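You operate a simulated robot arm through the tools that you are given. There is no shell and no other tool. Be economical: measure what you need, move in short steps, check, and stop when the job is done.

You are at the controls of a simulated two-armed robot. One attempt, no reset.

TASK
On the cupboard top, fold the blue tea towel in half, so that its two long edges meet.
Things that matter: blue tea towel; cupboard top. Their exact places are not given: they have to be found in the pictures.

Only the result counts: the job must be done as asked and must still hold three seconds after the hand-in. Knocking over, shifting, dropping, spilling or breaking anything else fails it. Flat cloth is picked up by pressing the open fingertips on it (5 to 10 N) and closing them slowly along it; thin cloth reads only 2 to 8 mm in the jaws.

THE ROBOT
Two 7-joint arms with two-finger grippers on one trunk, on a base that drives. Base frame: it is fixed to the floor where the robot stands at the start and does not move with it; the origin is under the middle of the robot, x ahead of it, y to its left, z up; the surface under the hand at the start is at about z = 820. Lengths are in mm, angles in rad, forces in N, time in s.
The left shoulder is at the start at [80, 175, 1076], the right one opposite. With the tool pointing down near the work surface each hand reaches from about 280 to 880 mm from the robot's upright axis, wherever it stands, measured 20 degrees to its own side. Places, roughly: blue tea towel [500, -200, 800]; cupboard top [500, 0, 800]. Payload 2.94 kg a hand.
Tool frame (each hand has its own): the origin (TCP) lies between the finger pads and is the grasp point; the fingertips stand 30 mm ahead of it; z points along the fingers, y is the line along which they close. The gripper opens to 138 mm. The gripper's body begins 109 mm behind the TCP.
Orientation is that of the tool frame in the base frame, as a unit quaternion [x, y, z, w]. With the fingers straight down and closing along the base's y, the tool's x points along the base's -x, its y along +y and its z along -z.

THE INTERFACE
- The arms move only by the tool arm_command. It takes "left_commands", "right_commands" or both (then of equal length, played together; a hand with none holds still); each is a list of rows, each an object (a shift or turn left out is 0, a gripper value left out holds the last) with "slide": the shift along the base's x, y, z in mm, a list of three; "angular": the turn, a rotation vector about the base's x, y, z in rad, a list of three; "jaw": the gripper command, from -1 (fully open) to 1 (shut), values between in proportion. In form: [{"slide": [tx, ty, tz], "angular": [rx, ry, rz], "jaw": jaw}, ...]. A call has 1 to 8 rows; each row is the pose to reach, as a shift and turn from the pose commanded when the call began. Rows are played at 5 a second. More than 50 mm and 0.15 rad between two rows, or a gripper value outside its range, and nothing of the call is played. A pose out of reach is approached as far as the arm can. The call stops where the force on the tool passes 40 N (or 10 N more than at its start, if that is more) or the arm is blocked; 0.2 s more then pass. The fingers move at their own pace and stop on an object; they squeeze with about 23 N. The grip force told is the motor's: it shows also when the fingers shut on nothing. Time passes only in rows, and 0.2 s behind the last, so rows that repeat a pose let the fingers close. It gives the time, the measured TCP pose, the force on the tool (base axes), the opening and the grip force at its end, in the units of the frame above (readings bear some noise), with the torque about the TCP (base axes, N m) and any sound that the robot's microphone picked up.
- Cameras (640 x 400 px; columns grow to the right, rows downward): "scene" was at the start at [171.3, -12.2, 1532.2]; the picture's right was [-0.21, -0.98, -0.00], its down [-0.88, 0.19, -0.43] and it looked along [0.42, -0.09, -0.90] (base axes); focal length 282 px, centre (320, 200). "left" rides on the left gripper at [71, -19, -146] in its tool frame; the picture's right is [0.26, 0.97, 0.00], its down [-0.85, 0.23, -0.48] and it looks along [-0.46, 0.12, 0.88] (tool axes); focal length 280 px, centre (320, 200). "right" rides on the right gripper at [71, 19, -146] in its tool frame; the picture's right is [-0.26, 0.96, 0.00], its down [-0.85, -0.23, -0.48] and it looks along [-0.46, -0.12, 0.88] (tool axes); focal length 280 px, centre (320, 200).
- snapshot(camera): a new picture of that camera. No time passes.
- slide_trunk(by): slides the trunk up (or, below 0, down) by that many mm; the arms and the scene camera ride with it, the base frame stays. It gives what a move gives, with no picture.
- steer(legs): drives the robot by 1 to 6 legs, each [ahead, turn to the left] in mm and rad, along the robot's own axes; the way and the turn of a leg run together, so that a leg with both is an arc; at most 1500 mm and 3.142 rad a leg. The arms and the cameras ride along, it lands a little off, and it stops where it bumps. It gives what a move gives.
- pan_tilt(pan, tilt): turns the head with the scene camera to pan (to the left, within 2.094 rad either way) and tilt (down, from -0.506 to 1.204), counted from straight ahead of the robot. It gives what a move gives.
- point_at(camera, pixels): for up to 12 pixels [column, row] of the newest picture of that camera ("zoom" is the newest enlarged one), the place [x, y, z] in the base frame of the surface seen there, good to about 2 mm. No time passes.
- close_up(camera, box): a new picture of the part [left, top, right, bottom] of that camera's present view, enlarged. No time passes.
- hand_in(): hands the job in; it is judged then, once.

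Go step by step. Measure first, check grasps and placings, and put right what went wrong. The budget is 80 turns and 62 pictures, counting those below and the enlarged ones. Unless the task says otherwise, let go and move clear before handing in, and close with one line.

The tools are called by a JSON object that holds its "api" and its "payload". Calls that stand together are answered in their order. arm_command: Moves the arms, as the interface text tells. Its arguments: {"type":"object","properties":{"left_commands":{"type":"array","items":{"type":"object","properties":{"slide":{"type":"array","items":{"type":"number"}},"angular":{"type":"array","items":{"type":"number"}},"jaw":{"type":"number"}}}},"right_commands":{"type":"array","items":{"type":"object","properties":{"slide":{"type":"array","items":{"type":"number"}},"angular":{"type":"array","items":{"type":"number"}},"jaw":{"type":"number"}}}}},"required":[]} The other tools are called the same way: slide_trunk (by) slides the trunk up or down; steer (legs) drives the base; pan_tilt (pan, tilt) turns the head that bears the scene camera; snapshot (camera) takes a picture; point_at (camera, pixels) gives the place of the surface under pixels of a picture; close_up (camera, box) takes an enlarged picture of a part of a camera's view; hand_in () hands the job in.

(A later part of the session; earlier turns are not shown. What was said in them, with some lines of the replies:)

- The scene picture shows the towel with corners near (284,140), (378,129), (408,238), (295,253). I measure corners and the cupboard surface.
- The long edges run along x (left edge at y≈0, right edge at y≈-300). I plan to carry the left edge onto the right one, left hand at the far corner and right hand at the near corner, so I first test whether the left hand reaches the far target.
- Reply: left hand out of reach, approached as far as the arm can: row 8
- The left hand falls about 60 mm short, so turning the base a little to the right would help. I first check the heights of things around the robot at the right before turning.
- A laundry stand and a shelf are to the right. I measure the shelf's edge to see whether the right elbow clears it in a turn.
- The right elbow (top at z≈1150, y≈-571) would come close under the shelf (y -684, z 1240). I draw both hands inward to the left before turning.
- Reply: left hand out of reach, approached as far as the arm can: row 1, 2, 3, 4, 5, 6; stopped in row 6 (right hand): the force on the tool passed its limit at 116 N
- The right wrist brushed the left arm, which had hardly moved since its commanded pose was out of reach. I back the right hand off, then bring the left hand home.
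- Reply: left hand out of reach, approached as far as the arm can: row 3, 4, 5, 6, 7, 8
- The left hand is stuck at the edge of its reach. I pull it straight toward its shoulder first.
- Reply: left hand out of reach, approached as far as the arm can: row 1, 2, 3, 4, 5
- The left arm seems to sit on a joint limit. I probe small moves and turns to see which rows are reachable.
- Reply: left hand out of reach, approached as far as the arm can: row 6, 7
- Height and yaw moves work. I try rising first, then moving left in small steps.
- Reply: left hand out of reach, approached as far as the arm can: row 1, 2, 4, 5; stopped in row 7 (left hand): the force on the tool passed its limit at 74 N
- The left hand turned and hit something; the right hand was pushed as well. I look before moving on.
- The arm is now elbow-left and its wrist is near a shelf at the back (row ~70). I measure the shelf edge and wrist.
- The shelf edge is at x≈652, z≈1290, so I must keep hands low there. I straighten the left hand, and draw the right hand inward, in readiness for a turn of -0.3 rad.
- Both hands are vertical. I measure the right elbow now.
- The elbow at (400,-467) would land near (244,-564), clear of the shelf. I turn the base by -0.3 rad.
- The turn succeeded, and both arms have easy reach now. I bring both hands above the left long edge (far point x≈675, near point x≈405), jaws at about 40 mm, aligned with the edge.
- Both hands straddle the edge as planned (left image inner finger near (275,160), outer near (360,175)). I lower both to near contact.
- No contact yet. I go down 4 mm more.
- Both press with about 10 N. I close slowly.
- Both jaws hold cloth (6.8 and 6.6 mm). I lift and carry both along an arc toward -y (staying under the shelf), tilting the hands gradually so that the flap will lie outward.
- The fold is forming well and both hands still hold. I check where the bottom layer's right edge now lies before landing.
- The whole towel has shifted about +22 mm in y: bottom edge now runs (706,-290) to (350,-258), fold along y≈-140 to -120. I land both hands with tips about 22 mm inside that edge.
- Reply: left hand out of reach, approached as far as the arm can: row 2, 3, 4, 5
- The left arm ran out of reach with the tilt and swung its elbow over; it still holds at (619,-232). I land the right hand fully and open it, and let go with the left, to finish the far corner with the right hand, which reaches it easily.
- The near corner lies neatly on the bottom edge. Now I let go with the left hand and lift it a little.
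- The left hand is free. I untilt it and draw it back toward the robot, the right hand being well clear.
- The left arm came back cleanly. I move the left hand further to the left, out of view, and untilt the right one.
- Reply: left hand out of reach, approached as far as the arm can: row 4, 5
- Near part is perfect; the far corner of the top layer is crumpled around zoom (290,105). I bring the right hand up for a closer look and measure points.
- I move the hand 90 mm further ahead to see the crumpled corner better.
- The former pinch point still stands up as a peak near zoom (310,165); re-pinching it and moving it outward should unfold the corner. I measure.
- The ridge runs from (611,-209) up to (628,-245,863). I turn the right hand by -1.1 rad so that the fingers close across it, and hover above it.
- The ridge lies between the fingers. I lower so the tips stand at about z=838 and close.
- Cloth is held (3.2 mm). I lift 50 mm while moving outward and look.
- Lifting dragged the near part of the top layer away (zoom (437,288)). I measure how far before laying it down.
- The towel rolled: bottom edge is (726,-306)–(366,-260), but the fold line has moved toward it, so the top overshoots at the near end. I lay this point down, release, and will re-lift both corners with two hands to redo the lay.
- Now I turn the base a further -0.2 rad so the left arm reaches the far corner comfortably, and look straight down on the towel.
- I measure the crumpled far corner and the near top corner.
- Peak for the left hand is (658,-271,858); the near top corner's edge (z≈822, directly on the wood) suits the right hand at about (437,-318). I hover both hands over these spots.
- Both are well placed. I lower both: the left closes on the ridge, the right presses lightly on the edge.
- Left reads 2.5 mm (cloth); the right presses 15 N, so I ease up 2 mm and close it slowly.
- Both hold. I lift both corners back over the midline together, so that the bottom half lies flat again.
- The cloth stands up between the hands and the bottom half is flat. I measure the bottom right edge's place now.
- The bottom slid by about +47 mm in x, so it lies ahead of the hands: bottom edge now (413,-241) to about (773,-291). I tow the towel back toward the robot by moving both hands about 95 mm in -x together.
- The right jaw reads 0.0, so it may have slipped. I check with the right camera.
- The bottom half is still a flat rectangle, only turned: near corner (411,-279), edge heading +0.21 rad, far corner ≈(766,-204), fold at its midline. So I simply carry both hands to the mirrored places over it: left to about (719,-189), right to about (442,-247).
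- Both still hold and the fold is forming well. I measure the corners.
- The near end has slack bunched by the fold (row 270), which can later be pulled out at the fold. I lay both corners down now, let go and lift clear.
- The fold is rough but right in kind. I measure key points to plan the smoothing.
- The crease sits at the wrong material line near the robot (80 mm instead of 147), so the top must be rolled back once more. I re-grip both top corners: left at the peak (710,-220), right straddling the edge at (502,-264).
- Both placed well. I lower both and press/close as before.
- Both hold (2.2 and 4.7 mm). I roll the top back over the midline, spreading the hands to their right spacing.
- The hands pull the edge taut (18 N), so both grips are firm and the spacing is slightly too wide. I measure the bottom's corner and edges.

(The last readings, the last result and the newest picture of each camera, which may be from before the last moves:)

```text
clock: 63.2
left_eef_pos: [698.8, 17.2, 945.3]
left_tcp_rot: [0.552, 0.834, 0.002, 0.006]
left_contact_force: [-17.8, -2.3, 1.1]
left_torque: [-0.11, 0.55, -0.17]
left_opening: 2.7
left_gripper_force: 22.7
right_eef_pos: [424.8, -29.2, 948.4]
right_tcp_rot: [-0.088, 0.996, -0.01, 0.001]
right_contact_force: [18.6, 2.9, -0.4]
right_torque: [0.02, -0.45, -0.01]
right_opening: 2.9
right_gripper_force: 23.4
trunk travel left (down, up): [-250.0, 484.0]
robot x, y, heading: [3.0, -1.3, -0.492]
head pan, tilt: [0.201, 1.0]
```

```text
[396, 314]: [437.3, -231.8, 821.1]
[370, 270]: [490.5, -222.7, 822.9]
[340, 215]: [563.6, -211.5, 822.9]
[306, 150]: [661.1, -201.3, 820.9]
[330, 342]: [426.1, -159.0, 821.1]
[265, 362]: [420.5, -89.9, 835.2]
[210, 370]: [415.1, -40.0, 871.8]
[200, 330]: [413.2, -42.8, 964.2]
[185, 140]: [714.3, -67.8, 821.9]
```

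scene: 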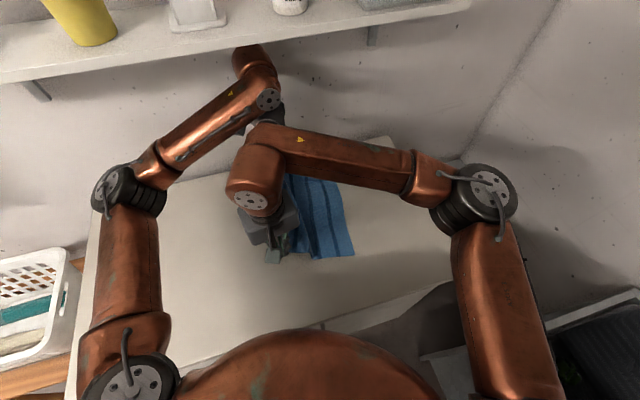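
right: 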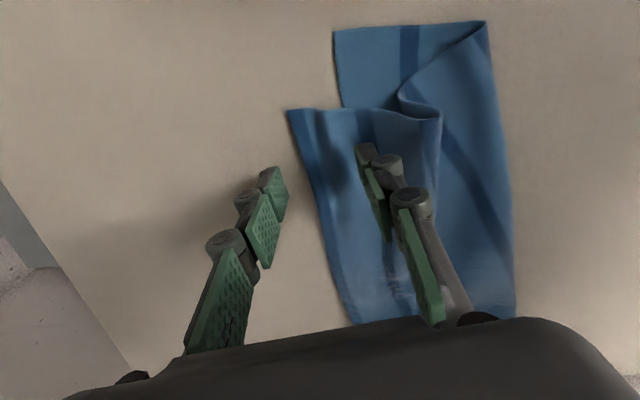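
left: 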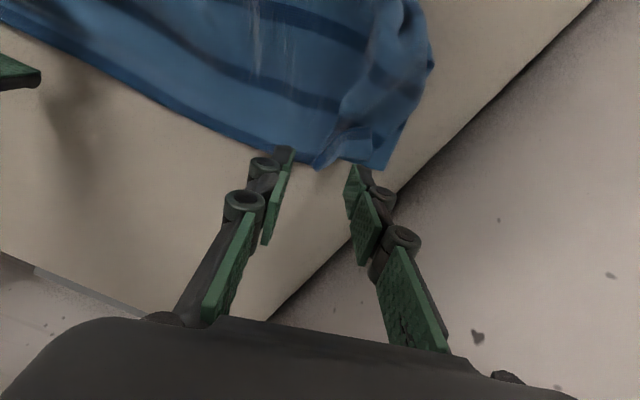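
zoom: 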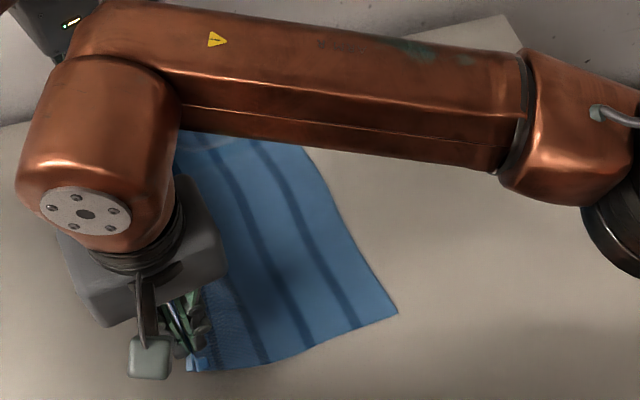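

Bottom edge now runs (437,-232) to about (797,-183), flat. The mirrored targets are near (468,-200) and far (739,-165); I carry both over and down there in one arc, turning the left hand a bit so it keeps clear of the wall.

{"api": "arm_command", "payload": {"left_commands": [{"slide": [4, -20, 0]}, {"slide": [12, -46, 0]}, {"slide": [19, -76, 0], "angular": [0, 0, 0.1]}, {"slide": [26, -106, -5], "angular": [0, 0, 0.2]}, {"slide": [31, -136, -18], "angular": [0, 0, 0.3]}, {"slide": [36, -160, -38], "angular": [0, 0, 0.4]}, {"slide": [39, -176, -60], "angular": [0, 0, 0.45]}, {"slide": [40, -182, -78], "angular": [0, 0, 0.45]}], "right_commands": [{"slide": [10, -20, 0]}, {"slide": [18, -45, 0]}, {"slide": [24, -75, 0]}, {"slide": [30, -105, -5], "angular": [0.08, 0, 0]}, {"slide": [35, -135, -18], "angular": [0.17, 0, 0]}, {"slide": [40, -160, -38], "angular": [0.26, 0, 0]}, {"slide": [43, -175, -62], "angular": [0.34, 0, 0]}, {"slide": [43, -180, -84], "angular": [0.36, 0, 0]}]}}

{"api": "close_up", "payload": {"camera": "scene", "box": [240, 130, 400, 280]}}

```text
clock: 65.0
left_eef_pos: [741.7, -170.4, 866.3]
left_tcp_rot: [0.352, 0.936, 0.005, 0.005]
left_contact_force: [-18.6, -1.5, -0.3]
left_torque: [-0.02, 0.54, -0.15]
left_opening: 2.4
left_gripper_force: 23.6
right_eef_pos: [469.2, -210.5, 865.9]
right_tcp_rot: [-0.087, 0.981, 0.17, 0.017]
right_contact_force: [19.3, 1.3, -0.6]
right_torque: [0.01, -0.35, -0.16]
right_opening: 2.8
right_gripper_force: 22.9
trunk travel left (down, up): [-250.0, 484.0]
robot x, y, heading: [0.7, 4.3, -0.488]
head pan, tilt: [0.201, 1.0]
```

```text
2.67 times, centred on (320, 205) of scene
```

zoom: 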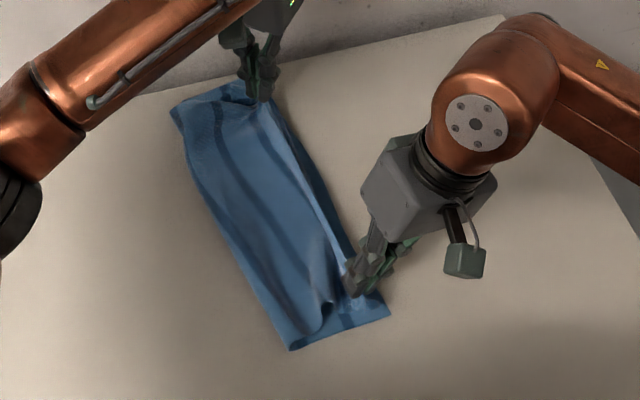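

Much better. I measure the corners once more before releasing; the edge is still taut, so the spacing must shrink a little.

{"api": "point_at", "payload": {"camera": "zoom", "pixels": [[387, 312], [293, 348], [172, 110], [352, 298], [325, 310], [240, 270], [200, 185], [310, 170], [255, 105], [235, 85]]}}

```text
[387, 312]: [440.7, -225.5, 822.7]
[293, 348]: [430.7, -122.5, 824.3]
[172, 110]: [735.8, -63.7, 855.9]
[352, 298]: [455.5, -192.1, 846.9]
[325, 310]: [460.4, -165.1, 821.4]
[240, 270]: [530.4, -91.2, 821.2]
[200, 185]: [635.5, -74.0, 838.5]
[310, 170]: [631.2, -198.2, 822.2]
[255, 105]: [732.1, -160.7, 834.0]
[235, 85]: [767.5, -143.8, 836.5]
```

Alignment is within about 15 mm. I ease the tension by shifting the hands slightly toward -x, lower fully, open and withdraw along the fingers.

{"api": "arm_command", "payload": {"left_commands": [{"slide": [-8, -1, -3]}, {"slide": [-14, -2, -6]}, {"slide": [-14, -2, -6], "jaw": 0.8}, {"slide": [-14, -2, -6], "jaw": 0.6}, {"slide": [-14, -2, 5], "jaw": 0.6}, {"slide": [-14, -2, 35]}, {"slide": [-14, -2, 70]}], "right_commands": [{"slide": [-4, 0, -4]}, {"slide": [-9, 0, -8]}, {"slide": [-9, 0, -8], "jaw": 0.8}, {"slide": [-9, 0, -8], "jaw": 0.65}, {"slide": [-9, -10, 10], "jaw": 0.65}, {"slide": [-9, -30, 45]}, {"slide": [-9, -60, 80]}]}}

{"api": "arm_command", "payload": {"left_commands": [{"slide": [-40, 35, 0]}, {"slide": [-75, 70, 0]}, {"slide": [-110, 105, 0]}, {"slide": [-145, 140, 0]}], "right_commands": [{"slide": [0, -30, 0], "angular": [-0.1, 0, 0]}, {"slide": [0, -60, 0], "angular": [-0.2, 0, 0]}, {"slide": [0, -90, 0], "angular": [-0.3, 0, 0]}, {"slide": [0, -110, 0], "angular": [-0.36, 0, 0]}]}}

{"api": "close_up", "payload": {"camera": "scene", "box": [240, 140, 380, 270]}}

```text
clock: 66.6
left_eef_pos: [725.9, -169.6, 937.0]
left_tcp_rot: [0.353, 0.936, 0.006, 0.006]
left_contact_force: [-0.4, -0.3, 1.3]
left_torque: [-0.01, 0.0, 0.01]
left_opening: 27.5
left_gripper_force: 0.0
right_eef_pos: [457.1, -270.1, 948.5]
right_tcp_rot: [-0.088, 0.981, 0.169, 0.017]
right_contact_force: [0.5, -0.2, 0.6]
right_torque: [-0.03, -0.01, -0.03]
right_opening: 24.1
right_gripper_force: 0.1
trunk travel left (down, up): [-250.0, 484.0]
robot x, y, heading: [-1.4, 0.2, -0.488]
head pan, tilt: [0.201, 1.0]
```

```text
refused: row 1 steps farther than a row can; nothing moved
```

```text
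3.08 times, centred on (310, 205) of scene
```

zoom: 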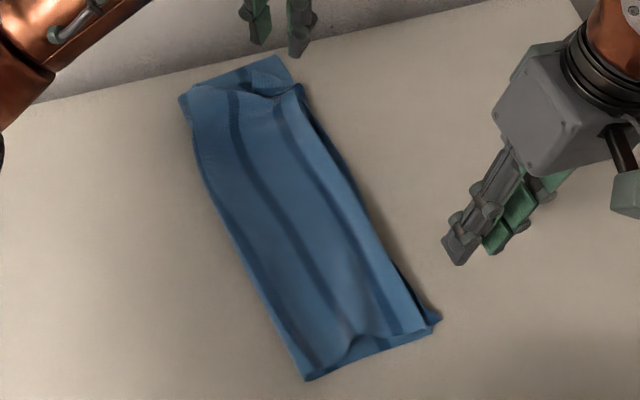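

The near end now lies very well; only the far top corner is a little turned in near zoom (270,80). I measure it.

{"api": "point_at", "payload": {"camera": "zoom", "pixels": [[438, 320], [430, 333], [308, 378], [182, 100], [278, 58], [293, 85], [265, 95], [252, 72], [302, 100], [225, 90], [340, 170], [400, 280]]}}

{"api": "close_up", "payload": {"camera": "scene", "box": [270, 145, 320, 180]}}

```text
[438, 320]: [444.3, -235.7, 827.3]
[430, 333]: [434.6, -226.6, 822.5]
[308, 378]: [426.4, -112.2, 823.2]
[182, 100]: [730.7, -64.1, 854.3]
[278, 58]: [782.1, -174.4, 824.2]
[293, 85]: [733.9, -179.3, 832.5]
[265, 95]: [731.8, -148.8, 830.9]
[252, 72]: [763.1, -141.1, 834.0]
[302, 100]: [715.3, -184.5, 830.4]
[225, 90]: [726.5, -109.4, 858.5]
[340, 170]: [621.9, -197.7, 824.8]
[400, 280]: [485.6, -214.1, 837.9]
```

```text
11.43 times, centred on (295, 162) of scene
```

zoom: 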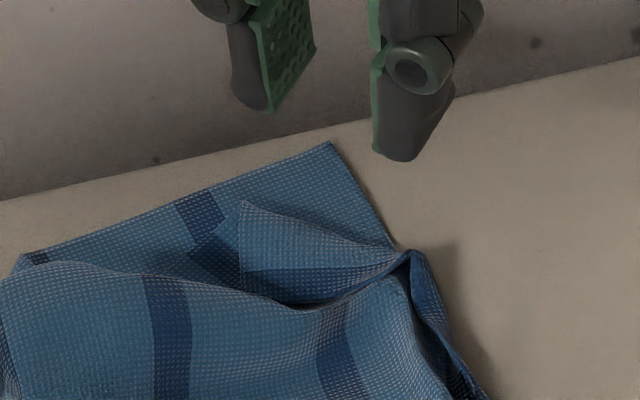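

The far top corner is folded inward: its tip lies at about (763,-141) instead of (782,-175). I bring the left hand over it, tilted back away from the wall, to straddle that little flap.

{"api": "arm_command", "payload": {"left_commands": [{"slide": [1, 3, 0], "angular": [-0.031, -0.057, 0.122], "jaw": 0.42}, {"slide": [2, 6, 0], "angular": [-0.062, -0.114, 0.244]}, {"slide": [4, 9, 0], "angular": [-0.093, -0.171, 0.366]}, {"slide": [5, 12, 0], "angular": [-0.124, -0.228, 0.488]}, {"slide": [6, 15, -5], "angular": [-0.155, -0.285, 0.61]}, {"slide": [8, 18, -10], "angular": [-0.187, -0.343, 0.733]}, {"slide": [9, 20, -18], "angular": [-0.218, -0.4, 0.855]}, {"slide": [10, 22, -27], "angular": [-0.249, -0.457, 0.977]}]}}

{"api": "snapshot", "payload": {"camera": "left"}}

```text
clock: 68.4
left_eef_pos: [738.6, -147.1, 909.7]
left_tcp_rot: [-0.138, 0.959, -0.028, 0.247]
left_contact_force: [0.5, 0.5, -0.3]
left_torque: [-0.02, -0.01, 0.0]
left_opening: 40.2
left_gripper_force: 0.0
right_eef_pos: [459.2, -267.6, 947.6]
right_tcp_rot: [-0.088, 0.982, 0.169, 0.016]
right_contact_force: [-0.8, 0.9, -0.1]
right_torque: [0.02, 0.0, -0.01]
right_opening: 24.1
right_gripper_force: 0.1
trunk travel left (down, up): [-250.0, 484.0]
robot x, y, heading: [1.7, -0.3, -0.491]
head pan, tilt: [0.201, 1.0]
```

```text
2 pictures are left
```

left: 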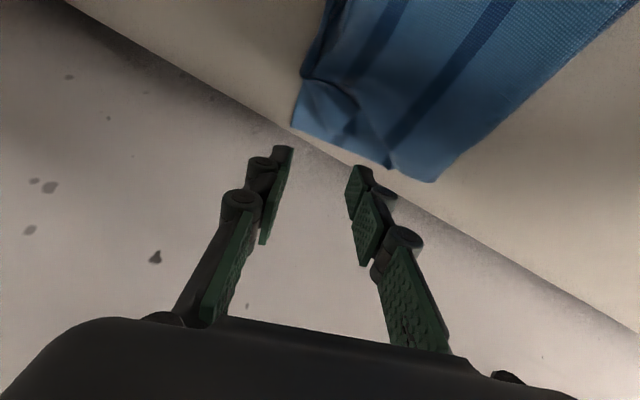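

I measure the flap in this view.

{"api": "point_at", "payload": {"camera": "left", "pixels": [[294, 123], [355, 108], [340, 92], [320, 80], [303, 72], [340, 130], [388, 166], [432, 180], [375, 130], [330, 100], [310, 95], [355, 118]]}}

{"api": "close_up", "payload": {"camera": "left", "box": [270, 30, 450, 190]}}

```text
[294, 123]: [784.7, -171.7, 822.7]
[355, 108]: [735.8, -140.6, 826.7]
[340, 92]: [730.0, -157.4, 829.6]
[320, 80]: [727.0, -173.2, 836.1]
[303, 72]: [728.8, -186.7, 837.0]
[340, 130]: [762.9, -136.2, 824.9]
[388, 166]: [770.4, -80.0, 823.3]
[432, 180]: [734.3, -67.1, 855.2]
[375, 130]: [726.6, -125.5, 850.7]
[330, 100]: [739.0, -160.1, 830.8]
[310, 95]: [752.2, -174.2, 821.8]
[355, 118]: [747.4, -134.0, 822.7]
```

```text
2.50 times, centred on (360, 110) of left
```

zoom: 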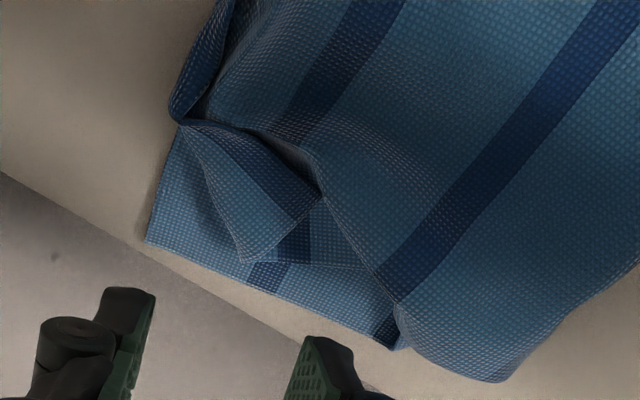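

Now it is clear: the corner tip at about (763,-143) is only slack and should move by about (+20,-30). The fingers already straddle it; I lower, and close on it.

{"api": "arm_command", "payload": {"left_commands": [{"slide": [0, -3, -25]}, {"slide": [0, -3, -42]}, {"slide": [0, -3, -50]}, {"slide": [0, -3, -54]}, {"slide": [0, -3, -54], "jaw": 0.6}, {"slide": [0, -3, -54], "jaw": 0.8}, {"slide": [0, -3, -54], "jaw": 1}, {"slide": [0, -3, -54], "jaw": 1}]}}

```text
clock: 70.2
left_eef_pos: [737.7, -150.1, 857.2]
left_tcp_rot: [-0.137, 0.959, -0.027, 0.248]
left_contact_force: [1.2, -0.6, -1.2]
left_torque: [-0.05, 0.01, -0.04]
left_opening: 3.1
left_gripper_force: 20.6
right_eef_pos: [459.1, -268.3, 946.5]
right_tcp_rot: [-0.088, 0.981, 0.169, 0.017]
right_contact_force: [0.9, 0.2, -0.8]
right_torque: [-0.01, -0.06, -0.01]
right_opening: 24.2
right_gripper_force: 0.1
trunk travel left (down, up): [-250.0, 484.0]
robot x, y, heading: [-2.9, -3.0, -0.494]
head pan, tilt: [0.201, 1.0]
```

It reads 3.1 mm, so it holds cloth. I raise it slightly, move it outward by (+22,-30), lay it down, open a little and withdraw along the fingers.

{"api": "arm_command", "payload": {"left_commands": [{"slide": [2, -3, 10]}, {"slide": [10, -14, 12]}, {"slide": [18, -25, 10]}, {"slide": [22, -30, 3]}, {"slide": [22, -30, 2]}, {"slide": [22, -30, 2], "jaw": 0.75}, {"slide": [22, -30, 2], "jaw": 0.65}, {"slide": [5, -30, 33]}]}}

{"api": "arm_command", "payload": {"left_commands": [{"slide": [-20, 0, 30]}, {"slide": [-60, 20, 40]}, {"slide": [-100, 45, 40]}, {"slide": [-140, 70, 40]}, {"slide": [-170, 105, 40]}, {"slide": [-200, 140, 40]}], "right_commands": [{"slide": [0, -20, 0]}, {"slide": [0, -40, 0]}, {"slide": [-10, -70, 0]}, {"slide": [-20, -100, 0]}, {"slide": [-30, -120, 0]}, {"slide": [-30, -120, 0]}]}}

{"api": "close_up", "payload": {"camera": "scene", "box": [240, 140, 380, 270]}}

```text
clock: 72.0
left_eef_pos: [743.4, -179.9, 889.0]
left_tcp_rot: [-0.137, 0.959, -0.027, 0.247]
left_contact_force: [-0.1, -0.1, 0.0]
left_torque: [0.0, -0.03, 0.0]
left_opening: 23.9
left_gripper_force: 0.0
right_eef_pos: [457.9, -268.6, 948.0]
right_tcp_rot: [-0.088, 0.982, 0.168, 0.017]
right_contact_force: [-1.0, 0.0, 0.5]
right_torque: [-0.05, -0.02, -0.02]
right_opening: 24.0
right_gripper_force: 0.0
trunk travel left (down, up): [-250.0, 484.0]
robot x, y, heading: [2.4, 1.6, -0.489]
head pan, tilt: [0.201, 1.0]
```

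```text
clock: 73.4
left_eef_pos: [571.8, -74.4, 929.4]
left_tcp_rot: [-0.137, 0.959, -0.026, 0.247]
left_contact_force: [0.9, -0.5, -0.3]
left_torque: [0.0, -0.01, 0.01]
left_opening: 24.1
left_gripper_force: 0.0
left hand out of reach, approached as far as the arm can: row 6
right_eef_pos: [428.3, -390.5, 945.2]
right_tcp_rot: [-0.087, 0.981, 0.17, 0.017]
right_contact_force: [0.2, -0.4, -0.5]
right_torque: [0.01, -0.02, 0.01]
right_opening: 24.1
right_gripper_force: 0.0
trunk travel left (down, up): [-250.0, 484.0]
robot x, y, heading: [-5.1, 1.2, -0.491]
head pan, tilt: [0.201, 1.0]
```

```text
3.08 times, centred on (310, 205) of scene
```

zoom: 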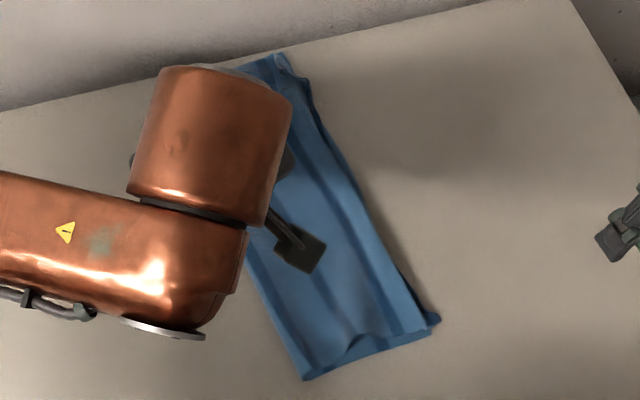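

The long edges now appear to meet along the whole right side. I measure along it.

{"api": "point_at", "payload": {"camera": "zoom", "pixels": [[281, 57], [288, 66], [303, 78], [308, 95], [315, 110], [275, 75], [345, 170], [385, 245], [412, 295], [438, 320], [430, 332], [265, 62]]}}

```text
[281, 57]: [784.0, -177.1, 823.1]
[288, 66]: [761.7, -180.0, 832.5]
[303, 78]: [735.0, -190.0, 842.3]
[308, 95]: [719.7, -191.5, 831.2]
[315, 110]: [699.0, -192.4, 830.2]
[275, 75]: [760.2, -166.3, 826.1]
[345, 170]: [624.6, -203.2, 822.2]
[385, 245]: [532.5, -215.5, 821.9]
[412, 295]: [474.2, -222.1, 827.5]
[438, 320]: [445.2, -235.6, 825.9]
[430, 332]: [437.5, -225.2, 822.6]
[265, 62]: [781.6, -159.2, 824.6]
```

The top edge follows the bottom edge within about 10 mm all along: (762,-180), (700,-192), (445,-236). I lift the left hand a bit further and then hand in.

{"api": "arm_command", "payload": {"left_commands": [{"slide": [-20, 0, 20]}, {"slide": [-40, 0, 40]}, {"slide": [-40, 0, 40]}]}}

{"api": "hand_in", "payload": {}}

```text
clock: 74.2
left_eef_pos: [566.2, -74.6, 935.0]
left_tcp_rot: [-0.137, 0.959, -0.027, 0.247]
left_contact_force: [-0.2, 0.5, 1.0]
left_torque: [0.01, -0.02, -0.01]
left_opening: 24.2
left_gripper_force: 0.1
left hand out of reach, approached as far as the arm can: row 1, 2, 3
right_eef_pos: [427.9, -390.3, 944.6]
right_tcp_rot: [-0.087, 0.981, 0.17, 0.016]
right_contact_force: [0.0, -0.3, 0.3]
right_torque: [0.04, -0.02, 0.0]
right_opening: 24.4
right_gripper_force: 0.1
trunk travel left (down, up): [-250.0, 484.0]
robot x, y, heading: [2.9, -3.2, -0.49]
head pan, tilt: [0.201, 1.0]
```

```text
The job is handed in.
```

The blue tea towel is folded in half and handed in: its long edges meet to within about 10 mm wherever I could measure. It sits slightly askew on the cupboard top, with some slack still in the fold, and the left hand let go but stopped about 80 mm above it because it could not move further away.
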